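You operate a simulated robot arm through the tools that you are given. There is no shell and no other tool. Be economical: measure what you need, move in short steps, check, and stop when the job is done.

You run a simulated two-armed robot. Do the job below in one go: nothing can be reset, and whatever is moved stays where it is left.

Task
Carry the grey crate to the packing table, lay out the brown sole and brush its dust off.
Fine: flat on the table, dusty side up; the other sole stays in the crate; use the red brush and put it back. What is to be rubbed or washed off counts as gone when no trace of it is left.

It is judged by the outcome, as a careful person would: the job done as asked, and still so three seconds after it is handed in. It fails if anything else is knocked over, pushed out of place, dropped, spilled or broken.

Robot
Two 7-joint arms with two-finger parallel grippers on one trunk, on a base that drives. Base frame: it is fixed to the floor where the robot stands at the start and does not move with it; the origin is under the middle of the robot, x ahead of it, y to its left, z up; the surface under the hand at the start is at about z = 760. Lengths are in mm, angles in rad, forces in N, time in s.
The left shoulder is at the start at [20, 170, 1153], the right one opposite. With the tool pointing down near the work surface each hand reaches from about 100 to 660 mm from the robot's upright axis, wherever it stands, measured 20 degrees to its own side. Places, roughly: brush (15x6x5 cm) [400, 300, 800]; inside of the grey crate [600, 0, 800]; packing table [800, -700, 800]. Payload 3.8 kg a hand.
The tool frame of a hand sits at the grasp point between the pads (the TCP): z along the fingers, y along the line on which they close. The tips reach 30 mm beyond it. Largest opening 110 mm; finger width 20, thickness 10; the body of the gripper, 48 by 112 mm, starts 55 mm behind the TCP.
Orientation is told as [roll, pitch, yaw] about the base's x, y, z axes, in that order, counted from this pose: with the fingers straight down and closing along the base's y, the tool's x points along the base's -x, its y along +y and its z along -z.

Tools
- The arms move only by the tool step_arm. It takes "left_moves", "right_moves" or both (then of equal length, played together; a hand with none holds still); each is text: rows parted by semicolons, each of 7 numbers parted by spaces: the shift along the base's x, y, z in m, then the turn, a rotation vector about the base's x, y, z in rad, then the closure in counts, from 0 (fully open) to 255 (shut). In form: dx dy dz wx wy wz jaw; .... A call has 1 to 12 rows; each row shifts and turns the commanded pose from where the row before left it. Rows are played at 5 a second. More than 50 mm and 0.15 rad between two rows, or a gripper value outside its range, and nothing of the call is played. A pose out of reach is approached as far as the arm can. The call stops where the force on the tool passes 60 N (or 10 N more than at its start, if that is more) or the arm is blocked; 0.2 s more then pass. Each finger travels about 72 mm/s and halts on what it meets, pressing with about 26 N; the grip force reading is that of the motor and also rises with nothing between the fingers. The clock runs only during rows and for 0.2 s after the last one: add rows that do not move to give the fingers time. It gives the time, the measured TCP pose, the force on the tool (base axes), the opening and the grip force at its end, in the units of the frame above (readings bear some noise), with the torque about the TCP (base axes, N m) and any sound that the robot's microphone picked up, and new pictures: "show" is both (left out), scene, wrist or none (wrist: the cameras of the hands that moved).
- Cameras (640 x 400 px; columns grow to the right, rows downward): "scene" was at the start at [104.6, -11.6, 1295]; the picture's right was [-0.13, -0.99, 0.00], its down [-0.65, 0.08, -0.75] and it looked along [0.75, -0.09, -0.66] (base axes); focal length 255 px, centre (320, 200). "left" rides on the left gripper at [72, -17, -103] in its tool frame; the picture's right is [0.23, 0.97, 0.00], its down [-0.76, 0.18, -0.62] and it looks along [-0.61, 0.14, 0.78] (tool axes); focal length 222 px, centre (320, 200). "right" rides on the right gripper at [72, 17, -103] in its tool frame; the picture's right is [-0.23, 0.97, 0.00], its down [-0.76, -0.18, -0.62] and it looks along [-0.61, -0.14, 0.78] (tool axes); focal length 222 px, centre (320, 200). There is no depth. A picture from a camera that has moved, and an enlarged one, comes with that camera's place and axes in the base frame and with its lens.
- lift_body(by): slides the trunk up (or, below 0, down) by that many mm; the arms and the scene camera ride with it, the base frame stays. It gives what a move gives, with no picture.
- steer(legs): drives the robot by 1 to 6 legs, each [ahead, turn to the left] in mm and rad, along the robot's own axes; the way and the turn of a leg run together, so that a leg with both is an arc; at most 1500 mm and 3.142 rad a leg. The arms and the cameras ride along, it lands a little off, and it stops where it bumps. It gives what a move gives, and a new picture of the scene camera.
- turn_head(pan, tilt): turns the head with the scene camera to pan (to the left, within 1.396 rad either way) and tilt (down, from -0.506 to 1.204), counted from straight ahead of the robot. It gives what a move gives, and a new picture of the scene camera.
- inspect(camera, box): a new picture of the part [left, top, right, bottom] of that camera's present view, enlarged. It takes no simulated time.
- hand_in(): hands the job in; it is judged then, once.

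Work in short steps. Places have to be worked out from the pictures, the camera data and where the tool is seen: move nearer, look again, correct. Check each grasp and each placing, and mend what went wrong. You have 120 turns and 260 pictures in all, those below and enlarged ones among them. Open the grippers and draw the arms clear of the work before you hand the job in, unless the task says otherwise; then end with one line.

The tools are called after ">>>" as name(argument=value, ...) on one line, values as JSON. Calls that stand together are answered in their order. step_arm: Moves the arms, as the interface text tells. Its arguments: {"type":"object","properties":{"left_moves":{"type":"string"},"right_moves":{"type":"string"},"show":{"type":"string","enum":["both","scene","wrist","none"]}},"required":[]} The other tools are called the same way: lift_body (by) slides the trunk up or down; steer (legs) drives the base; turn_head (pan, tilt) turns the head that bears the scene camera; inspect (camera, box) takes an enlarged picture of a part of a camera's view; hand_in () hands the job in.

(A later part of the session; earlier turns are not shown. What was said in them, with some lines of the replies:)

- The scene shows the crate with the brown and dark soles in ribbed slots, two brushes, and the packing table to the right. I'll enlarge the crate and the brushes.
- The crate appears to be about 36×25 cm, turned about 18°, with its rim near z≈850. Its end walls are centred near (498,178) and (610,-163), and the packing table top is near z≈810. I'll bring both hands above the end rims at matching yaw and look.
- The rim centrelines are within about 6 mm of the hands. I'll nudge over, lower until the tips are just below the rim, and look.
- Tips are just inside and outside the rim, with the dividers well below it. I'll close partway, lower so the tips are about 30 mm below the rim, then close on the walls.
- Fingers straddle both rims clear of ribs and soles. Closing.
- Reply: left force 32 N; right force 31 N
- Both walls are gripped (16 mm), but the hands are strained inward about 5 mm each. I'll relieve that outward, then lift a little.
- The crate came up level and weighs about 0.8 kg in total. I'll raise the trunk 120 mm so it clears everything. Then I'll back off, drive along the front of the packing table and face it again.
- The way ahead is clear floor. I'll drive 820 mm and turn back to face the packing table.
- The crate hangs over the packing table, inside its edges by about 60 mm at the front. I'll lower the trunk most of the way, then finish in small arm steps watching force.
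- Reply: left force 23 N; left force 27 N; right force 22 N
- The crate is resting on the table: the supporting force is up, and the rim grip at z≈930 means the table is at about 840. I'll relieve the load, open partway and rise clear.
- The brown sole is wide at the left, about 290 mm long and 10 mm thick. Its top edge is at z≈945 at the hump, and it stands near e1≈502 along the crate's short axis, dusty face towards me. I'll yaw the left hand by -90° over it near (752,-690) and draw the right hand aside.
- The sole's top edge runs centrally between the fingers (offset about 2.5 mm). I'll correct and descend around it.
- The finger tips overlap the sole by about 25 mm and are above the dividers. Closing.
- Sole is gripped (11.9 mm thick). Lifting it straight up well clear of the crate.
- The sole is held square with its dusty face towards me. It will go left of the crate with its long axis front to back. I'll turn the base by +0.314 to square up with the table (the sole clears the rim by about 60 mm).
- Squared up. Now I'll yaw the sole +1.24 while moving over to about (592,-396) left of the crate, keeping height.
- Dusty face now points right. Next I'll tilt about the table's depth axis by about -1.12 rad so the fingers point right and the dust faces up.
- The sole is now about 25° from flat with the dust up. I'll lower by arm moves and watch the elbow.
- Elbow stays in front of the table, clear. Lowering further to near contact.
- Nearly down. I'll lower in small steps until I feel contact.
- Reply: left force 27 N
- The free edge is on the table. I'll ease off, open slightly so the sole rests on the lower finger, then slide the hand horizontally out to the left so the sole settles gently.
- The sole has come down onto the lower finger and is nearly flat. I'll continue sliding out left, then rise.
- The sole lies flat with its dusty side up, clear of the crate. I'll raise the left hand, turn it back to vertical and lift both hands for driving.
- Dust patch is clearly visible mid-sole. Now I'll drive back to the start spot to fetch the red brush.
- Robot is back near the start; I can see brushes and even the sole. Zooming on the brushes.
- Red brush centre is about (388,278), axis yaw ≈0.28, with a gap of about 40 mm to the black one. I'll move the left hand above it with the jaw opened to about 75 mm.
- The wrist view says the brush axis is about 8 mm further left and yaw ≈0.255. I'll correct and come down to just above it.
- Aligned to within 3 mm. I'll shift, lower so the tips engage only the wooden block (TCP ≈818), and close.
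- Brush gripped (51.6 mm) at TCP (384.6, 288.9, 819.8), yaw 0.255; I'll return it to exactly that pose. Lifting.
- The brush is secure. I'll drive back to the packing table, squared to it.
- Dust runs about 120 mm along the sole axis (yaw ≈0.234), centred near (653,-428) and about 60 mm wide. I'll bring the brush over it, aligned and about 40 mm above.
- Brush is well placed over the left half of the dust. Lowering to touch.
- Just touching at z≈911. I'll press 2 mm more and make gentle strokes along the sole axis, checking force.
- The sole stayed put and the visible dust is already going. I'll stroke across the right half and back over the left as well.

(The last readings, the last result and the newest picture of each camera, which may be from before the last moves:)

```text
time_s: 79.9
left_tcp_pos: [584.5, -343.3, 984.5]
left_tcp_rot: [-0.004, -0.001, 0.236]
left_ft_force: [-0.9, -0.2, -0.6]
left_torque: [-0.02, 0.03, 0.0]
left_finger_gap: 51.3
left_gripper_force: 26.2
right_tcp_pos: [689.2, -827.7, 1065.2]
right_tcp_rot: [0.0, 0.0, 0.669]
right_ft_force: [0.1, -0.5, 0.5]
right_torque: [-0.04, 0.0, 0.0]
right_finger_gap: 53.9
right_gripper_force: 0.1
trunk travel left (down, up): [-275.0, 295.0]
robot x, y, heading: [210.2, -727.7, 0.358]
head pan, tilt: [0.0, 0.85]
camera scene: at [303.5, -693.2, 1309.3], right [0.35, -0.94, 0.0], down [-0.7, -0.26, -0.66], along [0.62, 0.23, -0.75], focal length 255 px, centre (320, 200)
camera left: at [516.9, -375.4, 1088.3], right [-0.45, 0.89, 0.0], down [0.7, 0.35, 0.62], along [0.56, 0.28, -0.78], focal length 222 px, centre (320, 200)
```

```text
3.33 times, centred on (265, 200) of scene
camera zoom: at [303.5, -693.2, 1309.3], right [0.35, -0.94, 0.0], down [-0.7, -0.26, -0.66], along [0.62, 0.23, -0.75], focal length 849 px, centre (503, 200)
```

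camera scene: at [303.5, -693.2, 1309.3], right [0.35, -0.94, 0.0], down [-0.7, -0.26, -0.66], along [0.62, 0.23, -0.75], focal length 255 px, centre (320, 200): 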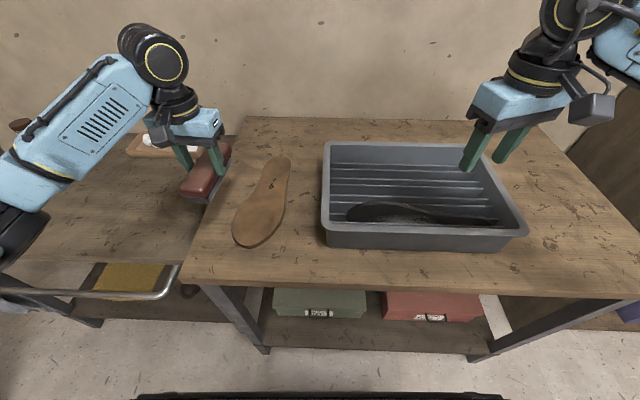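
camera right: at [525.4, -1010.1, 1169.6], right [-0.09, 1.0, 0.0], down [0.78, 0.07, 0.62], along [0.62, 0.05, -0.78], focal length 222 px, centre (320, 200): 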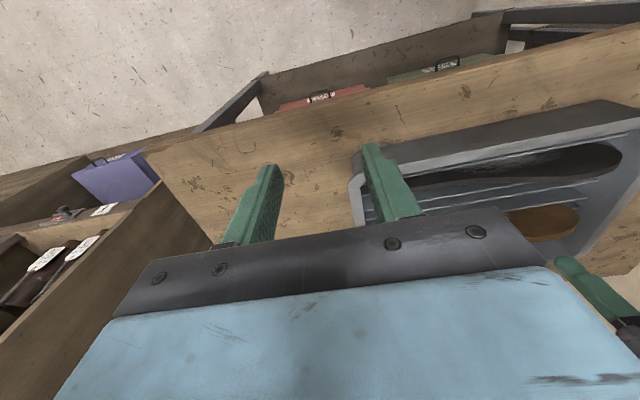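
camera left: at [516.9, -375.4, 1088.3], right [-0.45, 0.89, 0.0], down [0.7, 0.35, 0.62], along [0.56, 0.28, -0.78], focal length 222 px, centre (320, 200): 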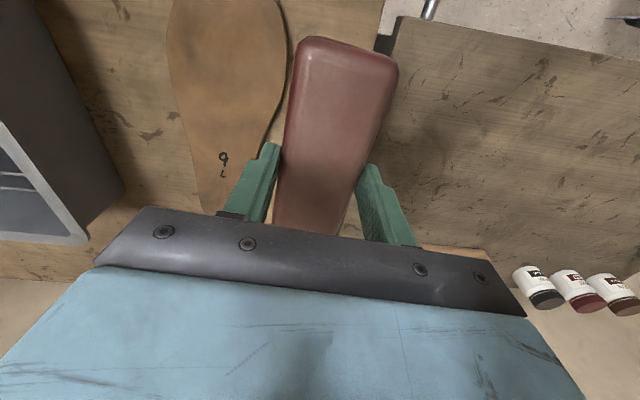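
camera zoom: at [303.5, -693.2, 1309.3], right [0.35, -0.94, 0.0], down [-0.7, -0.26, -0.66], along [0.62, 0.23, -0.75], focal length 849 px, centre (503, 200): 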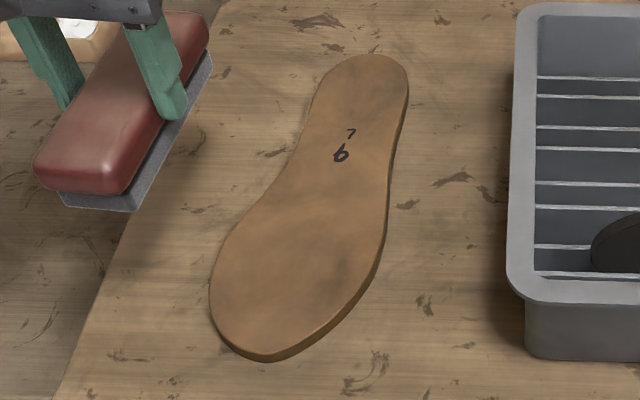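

The dust looks gone, revealing a printed size mark "6 L". I'll check up close for any faint residue, with the right camera too by looking at the wrist view zoomed.

>>> inspect(camera="left", box=[150, 0, 310, 220])

>>> inspect(camera="scene", box=[240, 150, 300, 200])

```text
1.82 times, centred on (230, 110) of left
camera zoom: at [516.9, -375.4, 1088.3], right [-0.45, 0.89, 0.0], down [0.7, 0.35, 0.62], along [0.56, 0.28, -0.78], focal length 404 px, centre (484, 364)
```

zoom: 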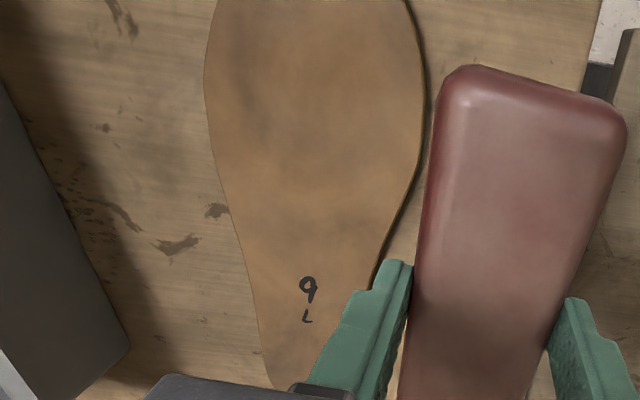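

```text
8.00 times, centred on (270, 175) of scene
camera zoom: at [303.5, -693.2, 1309.3], right [0.35, -0.94, 0.0], down [-0.7, -0.26, -0.66], along [0.62, 0.23, -0.75], focal length 2037 px, centre (720, 400)
```

zoom: 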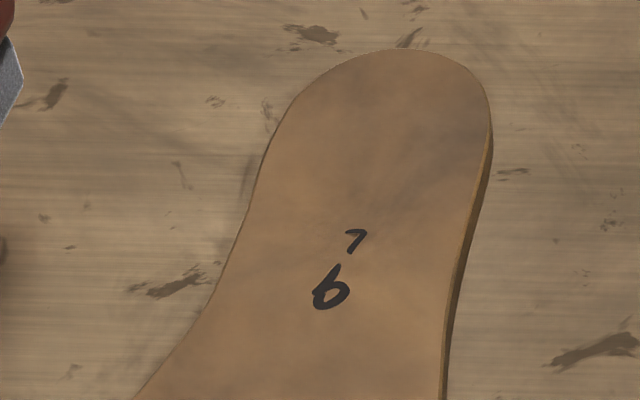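

The sole is clean and unmoved. Raising the brush and driving back to return it.

>>> step_arm(left_moves="0 0 0.04 0 0 0 255;0 0 0.04 0 0 0 255", show="none")

>>> steer(legs=[[-100, 0], [0, 1.34], [777, 0], [0, -1.43]])

```text
time_s: 80.5
left_tcp_pos: [583.4, -341.7, 1064.6]
left_tcp_rot: [-0.001, 0.001, 0.235]
left_ft_force: [-0.2, -0.4, -1.3]
left_torque: [0.04, 0.04, -0.01]
left_finger_gap: 51.2
left_gripper_force: 26.6
right_tcp_pos: [688.5, -828.5, 1065.3]
right_tcp_rot: [0.002, 0.001, 0.671]
right_ft_force: [-0.8, -0.6, 0.1]
right_torque: [0.01, -0.01, 0.0]
right_finger_gap: 54.1
right_gripper_force: 0.1
trunk travel left (down, up): [-275.0, 295.0]
robot x, y, heading: [213.5, -728.8, 0.359]
head pan, tilt: [0.0, 0.85]
```

```text
time_s: 92.1
left_tcp_pos: [415.8, 362.7, 1064.0]
left_tcp_rot: [-0.002, 0.0, 0.173]
left_ft_force: [-0.3, -1.0, -0.9]
left_torque: [0.02, 0.03, 0.02]
left_finger_gap: 51.1
left_gripper_force: 26.4
right_tcp_pos: [490.5, -128.7, 1065.0]
right_tcp_rot: [0.003, 0.0, 0.607]
right_ft_force: [0.0, 0.3, 0.3]
right_torque: [-0.01, -0.01, 0.0]
right_finger_gap: 54.0
right_gripper_force: 0.1
trunk travel left (down, up): [-275.0, 295.0]
robot x, y, heading: [19.9, 2.6, 0.29]
head pan, tilt: [0.0, 0.85]
camera scene: at [114.4, 29.1, 1309.3], right [0.29, -0.96, 0.0], down [-0.72, -0.22, -0.66], along [0.63, 0.19, -0.75], focal length 255 px, centre (320, 200)
```

scene: 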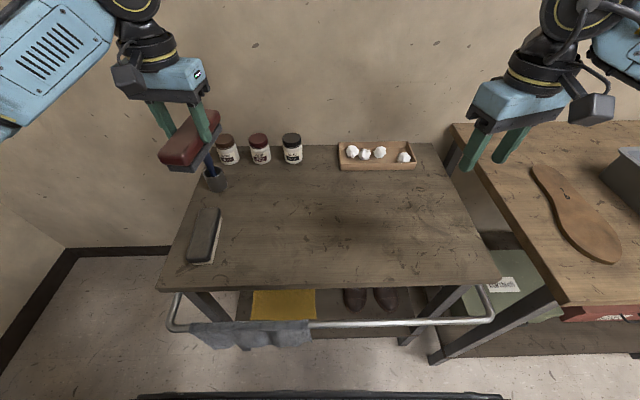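

Moving the brush back above its original spot (384.6, 288.9, yaw 0.255).

>>> step_arm(left_moves="-0.0062 -0.0148 -0.02 0 0 0.0164 255;-0.0062 -0.0148 -0.02 0 0 0.0164 255;-0.0062 -0.0148 -0.02 0 0 0.0164 255;-0.0062 -0.0148 -0.02 0 0 0.0164 255;-0.0062 -0.0148 -0.02 0 0 0.0164 255;0 0 -0.045 0 0 0 255;0 0 -0.045 0 0 0 255;0 0 0 0 0 0 255")

>>> inspect(camera="scene", box=[160, 150, 320, 290])

```text
time_s: 93.9
left_tcp_pos: [386.5, 289.2, 873.2]
left_tcp_rot: [-0.002, 0.0, 0.255]
left_ft_force: [0.2, -0.4, -0.8]
left_torque: [0.04, 0.01, -0.01]
left_finger_gap: 51.1
left_gripper_force: 26.4
right_tcp_pos: [490.4, -128.2, 1064.9]
right_tcp_rot: [0.002, -0.001, 0.608]
right_ft_force: [-0.6, 0.0, -0.3]
right_torque: [-0.01, 0.0, 0.0]
right_finger_gap: 53.9
right_gripper_force: 0.1
trunk travel left (down, up): [-275.0, 295.0]
robot x, y, heading: [19.5, 1.2, 0.289]
head pan, tilt: [0.0, 0.85]
camera scene: at [114.3, 29.3, 1309.3], right [0.29, -0.96, 0.0], down [-0.72, -0.22, -0.66], along [0.63, 0.19, -0.75], focal length 255 px, centre (320, 200)
camera left: at [320.0, 254.9, 975.7], right [-0.47, 0.89, 0.0], down [0.69, 0.36, 0.62], along [0.55, 0.29, -0.78], focal length 222 px, centre (320, 200)
```

scene: 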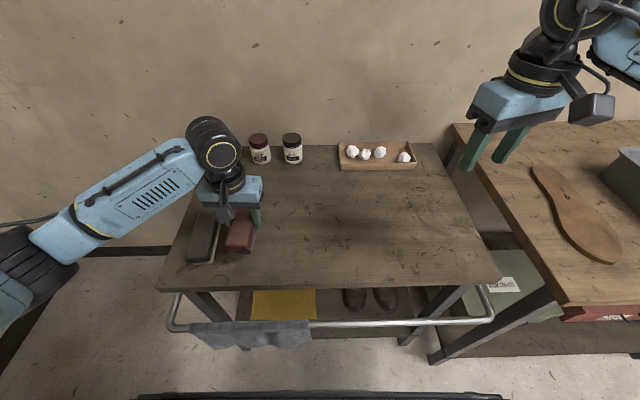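
left: 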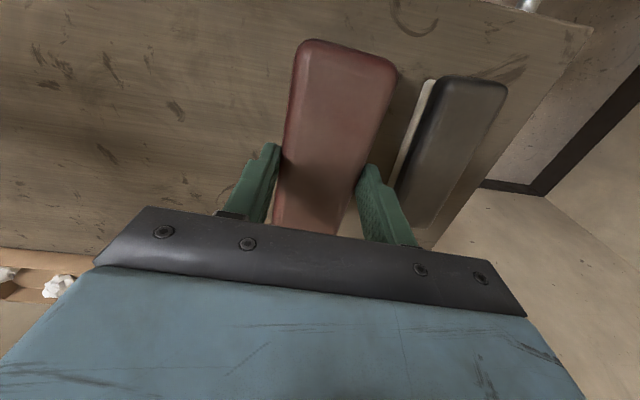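

```text
2.86 times, centred on (240, 220) of scene
camera zoom: at [114.3, 29.3, 1309.3], right [0.29, -0.96, 0.0], down [-0.72, -0.22, -0.66], along [0.63, 0.19, -0.75], focal length 727 px, centre (549, 143)
```

zoom: 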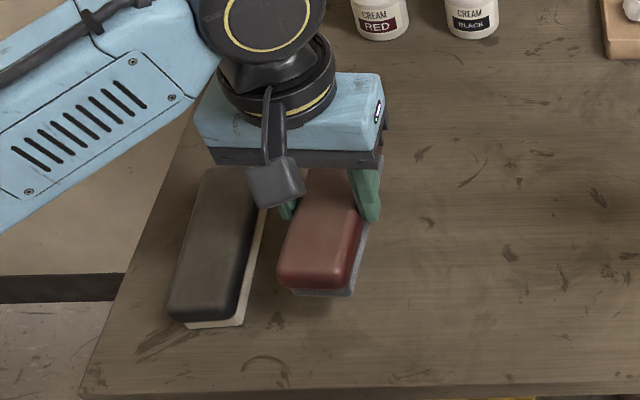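

Lined up; lowering to the table.

>>> step_arm(left_moves="-0.001 0 -0.03 0 0 0 255;0 0 -0.018 0 0 0 255;0 0 -0.003 0 0 0 255;0 0 -0.002 0 0 0 255;0 0 0 0 0 0 255", show="wrist")

```text
time_s: 95.1
left_tcp_pos: [383.3, 290.0, 820.8]
left_tcp_rot: [-0.003, 0.002, 0.255]
left_ft_force: [-0.4, -0.4, -1.0]
left_torque: [0.02, 0.05, 0.03]
left_finger_gap: 51.3
left_gripper_force: 26.1
right_tcp_pos: [490.3, -127.1, 1065.9]
right_tcp_rot: [0.002, 0.0, 0.606]
right_ft_force: [0.0, 0.8, -0.2]
right_torque: [0.01, -0.01, 0.01]
right_finger_gap: 54.1
right_gripper_force: 0.0
trunk travel left (down, up): [-275.0, 295.0]
robot x, y, heading: [21.3, 0.8, 0.294]
head pan, tilt: [0.0, 0.85]
camera left: at [318.0, 255.1, 924.2], right [-0.47, 0.89, 0.0], down [0.69, 0.36, 0.62], along [0.55, 0.29, -0.78], focal length 222 px, centre (320, 200)
```

left: 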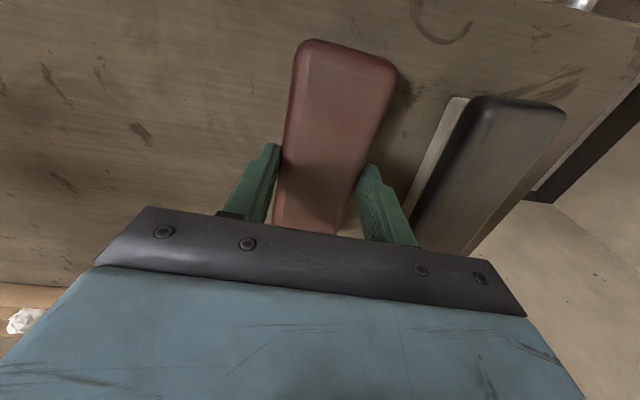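

No contact load yet; I'll ease down 2 mm, then open to 75 mm and rise.

>>> step_arm(left_moves="0 0 -0.001 0 0 0 255;0 0 -0.001 0 0 0 255;0 0 0 0 0 0 255", show="none")

```text
time_s: 95.9
left_tcp_pos: [383.2, 287.8, 818.7]
left_tcp_rot: [-0.001, 0.002, 0.255]
left_ft_force: [-0.1, 0.5, -0.9]
left_torque: [-0.04, 0.0, -0.01]
left_finger_gap: 51.2
left_gripper_force: 26.1
right_tcp_pos: [490.4, -128.1, 1066.4]
right_tcp_rot: [0.001, 0.0, 0.608]
right_ft_force: [-0.1, -0.5, -0.6]
right_torque: [0.01, 0.0, -0.01]
right_finger_gap: 53.9
right_gripper_force: 0.0
trunk travel left (down, up): [-275.0, 295.0]
robot x, y, heading: [18.6, -1.7, 0.294]
head pan, tilt: [0.0, 0.85]
```

Still free (the brush may have slid up slightly in the grip while pressing). Going down in 1 mm steps.

>>> step_arm(left_moves="0 0 -0.001 0 0 0 255;0 0 -0.001 0 0 0 255;0 0 0 0 0 0 255", show="none")

>>> inspect(camera="scene", box=[190, 190, 290, 280])

```text
time_s: 96.7
left_tcp_pos: [384.8, 290.0, 817.0]
left_tcp_rot: [-0.002, 0.001, 0.254]
left_ft_force: [0.2, 0.5, -0.6]
left_torque: [0.0, -0.01, 0.0]
left_finger_gap: 51.3
left_gripper_force: 26.2
right_tcp_pos: [490.5, -128.6, 1065.0]
right_tcp_rot: [0.001, 0.001, 0.606]
right_ft_force: [-1.4, -0.2, 0.5]
right_torque: [0.03, -0.02, -0.02]
right_finger_gap: 53.7
right_gripper_force: 0.1
trunk travel left (down, up): [-275.0, 295.0]
robot x, y, heading: [16.6, 1.8, 0.291]
head pan, tilt: [0.0, 0.85]
```

```text
4.44 times, centred on (240, 235) of scene
camera zoom: at [114.3, 29.3, 1309.3], right [0.29, -0.96, 0.0], down [-0.72, -0.22, -0.66], along [0.63, 0.19, -0.75], focal length 1132 px, centre (676, 44)
```

zoom: 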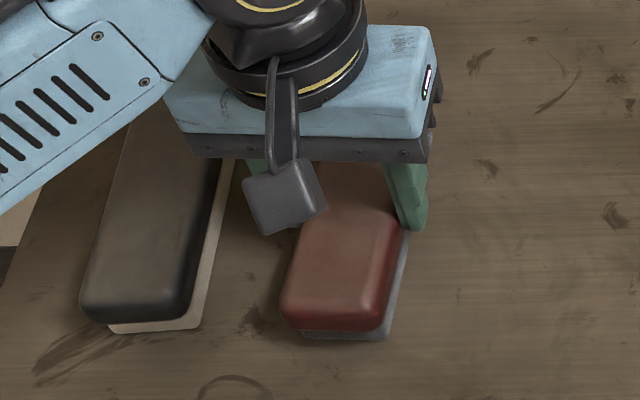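

>>> step_arm(left_moves="0 0 -0.001 0 0 0 255;0 0 -0.001 0 0 0 255;0 0 0 0 0 0 255", show="none")

```text
time_s: 97.5
left_tcp_pos: [383.3, 288.9, 817.1]
left_tcp_rot: [-0.003, -0.001, 0.254]
left_ft_force: [0.2, 0.8, 9.1]
left_torque: [0.16, 0.23, 0.0]
left_finger_gap: 51.5
left_gripper_force: 25.9
right_tcp_pos: [489.7, -128.2, 1065.5]
right_tcp_rot: [0.001, 0.0, 0.607]
right_ft_force: [0.5, -0.5, 1.3]
right_torque: [-0.01, -0.04, -0.02]
right_finger_gap: 53.9
right_gripper_force: 0.1
trunk travel left (down, up): [-275.0, 295.0]
robot x, y, heading: [19.2, 2.5, 0.294]
head pan, tilt: [0.0, 0.85]
```

The brush now rests on the table (9 N). I'll release to 75 mm and rise.

>>> step_arm(left_moves="0 0 0.001 0 0 0 200;0 0 0 0 0 0 81;0 0 0 0 0 0 81;0 0 0.03 0 0 0 81;0 0 0.045 0 0 0 81;0 0 0.045 0 0 0 40;0 0 0.045 0 0 0 0;-0.02 0 0.045 0 0 0 0;-0.03 0 0.04 0 0 0 0")

>>> inspect(camera="scene", box=[160, 190, 300, 290])

>>> turn_head(pan=-0.7, tilt=0.7)

```text
time_s: 99.5
left_tcp_pos: [333.8, 290.3, 1066.2]
left_tcp_rot: [-0.002, 0.001, 0.254]
left_ft_force: [1.2, 0.2, -0.2]
left_torque: [0.02, -0.02, -0.01]
left_finger_gap: 110.1
left_gripper_force: 0.1
right_tcp_pos: [489.7, -128.1, 1065.4]
right_tcp_rot: [0.003, 0.0, 0.609]
right_ft_force: [0.7, 0.8, 0.2]
right_torque: [0.01, 0.01, 0.02]
right_finger_gap: 54.0
right_gripper_force: 0.1
trunk travel left (down, up): [-275.0, 295.0]
robot x, y, heading: [16.4, -0.7, 0.288]
head pan, tilt: [0.0, 0.85]
camera scene: at [113.6, 29.1, 1309.4], right [0.29, -0.96, 0.0], down [-0.72, -0.22, -0.66], along [0.63, 0.19, -0.75], focal length 255 px, centre (320, 200)
camera left: at [267.7, 255.6, 1169.3], right [-0.47, 0.89, 0.0], down [0.69, 0.36, 0.62], along [0.55, 0.29, -0.78], focal length 222 px, centre (320, 200)
```

scene: 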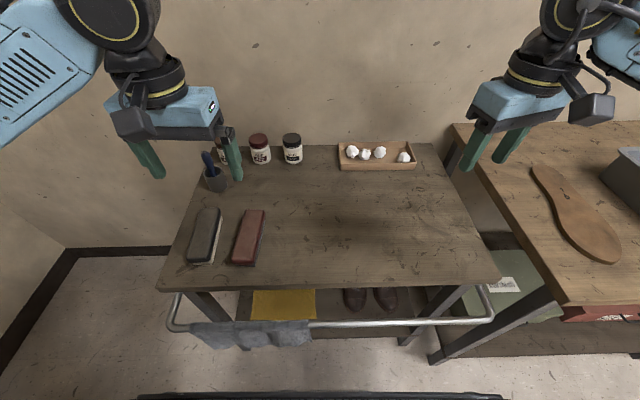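
left: 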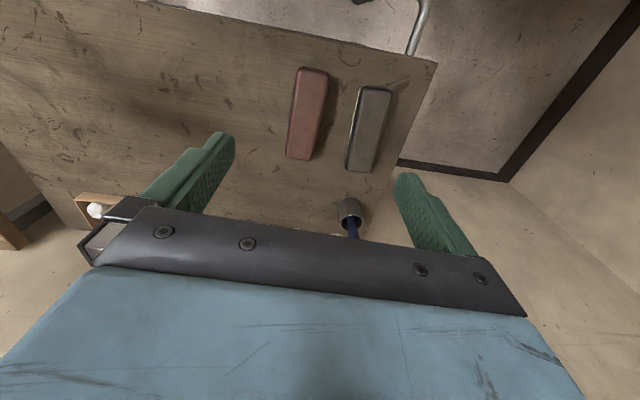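

```text
4.00 times, centred on (230, 240) of scene
camera zoom: at [113.6, 29.1, 1309.4], right [0.29, -0.96, 0.0], down [-0.72, -0.22, -0.66], along [0.63, 0.19, -0.75], focal length 1018 px, centre (680, 40)
```

zoom: 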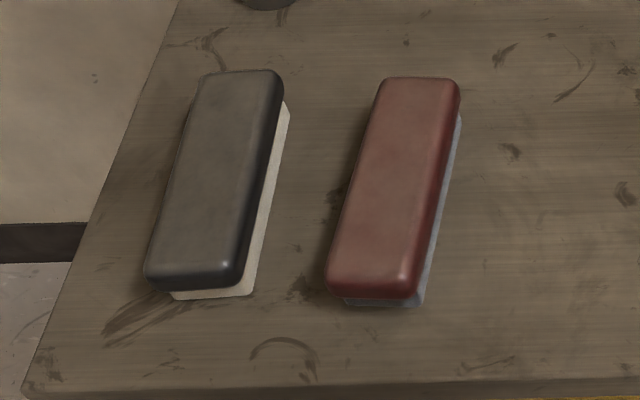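

```text
time_s: 100.6
left_tcp_pos: [334.4, 290.1, 1065.1]
left_tcp_rot: [-0.002, 0.0, 0.256]
left_ft_force: [-0.3, 0.3, 0.0]
left_torque: [0.0, 0.0, 0.01]
left_finger_gap: 109.9
left_gripper_force: 0.1
right_tcp_pos: [489.8, -127.6, 1066.0]
right_tcp_rot: [0.002, 0.0, 0.606]
right_ft_force: [0.8, 0.5, 0.5]
right_torque: [0.03, 0.01, 0.0]
right_finger_gap: 53.8
right_gripper_force: 0.1
trunk travel left (down, up): [-275.0, 295.0]
robot x, y, heading: [17.3, 3.4, 0.291]
head pan, tilt: [-0.7, 0.7]
camera scene: at [117.4, -26.9, 1321.6], right [-0.4, -0.92, 0.0], down [-0.59, 0.26, -0.76], along [0.7, -0.3, -0.64], focal length 255 px, centre (320, 200)
```

scene: 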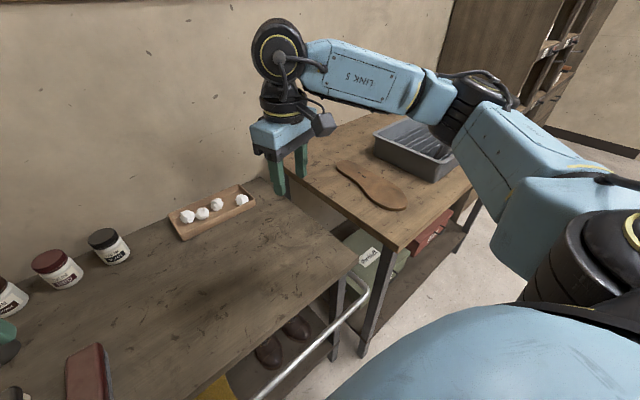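

The brush is back in its place, the sole lies flat and clean, and the crate with the dark sole is on the packing table. I'll open the right gripper and finish with the arms clear.

>>> step_arm(right_moves="-0.02 0 0.02 0 0 0 0;-0.02 0 0.02 0 0 0 0;0 0 0 0 0 0 0", show="none")

>>> inspect(camera="scene", box=[300, 100, 480, 240])

```text
time_s: 101.4
left_tcp_pos: [334.8, 290.2, 1065.1]
left_tcp_rot: [-0.002, -0.001, 0.255]
left_ft_force: [0.1, 1.1, 0.1]
left_torque: [-0.02, -0.01, 0.02]
left_finger_gap: 109.9
left_gripper_force: 0.1
right_tcp_pos: [451.7, -129.1, 1105.6]
right_tcp_rot: [0.002, 0.001, 0.607]
right_ft_force: [0.0, 0.0, -0.8]
right_torque: [0.0, 0.02, -0.05]
right_finger_gap: 110.2
right_gripper_force: 0.0
trunk travel left (down, up): [-275.0, 295.0]
robot x, y, heading: [19.6, 0.8, 0.29]
head pan, tilt: [-0.7, 0.7]
```

```text
2.86 times, centred on (390, 170) of scene
camera zoom: at [117.5, -27.1, 1321.6], right [-0.4, -0.92, 0.0], down [-0.59, 0.26, -0.76], along [0.7, -0.3, -0.64], focal length 727 px, centre (120, 286)
```

zoom: 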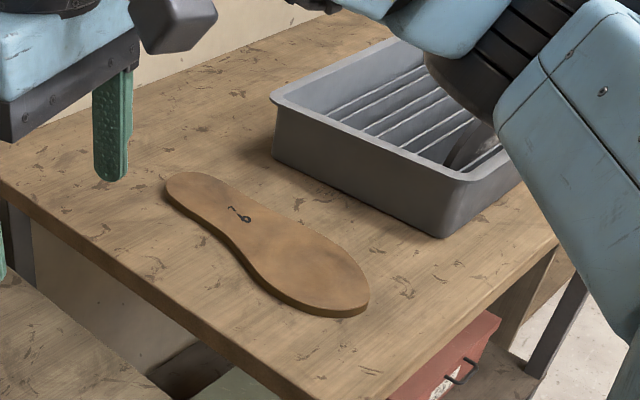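

Everything is in order and the arms are clear; handing in.

>>> hand_in()

```text
The job is handed in.
```

The grey crate is on the packing table with the dark sole still in it, the brown sole lies flat beside it with its dust brushed off, and the red brush is back where it was.
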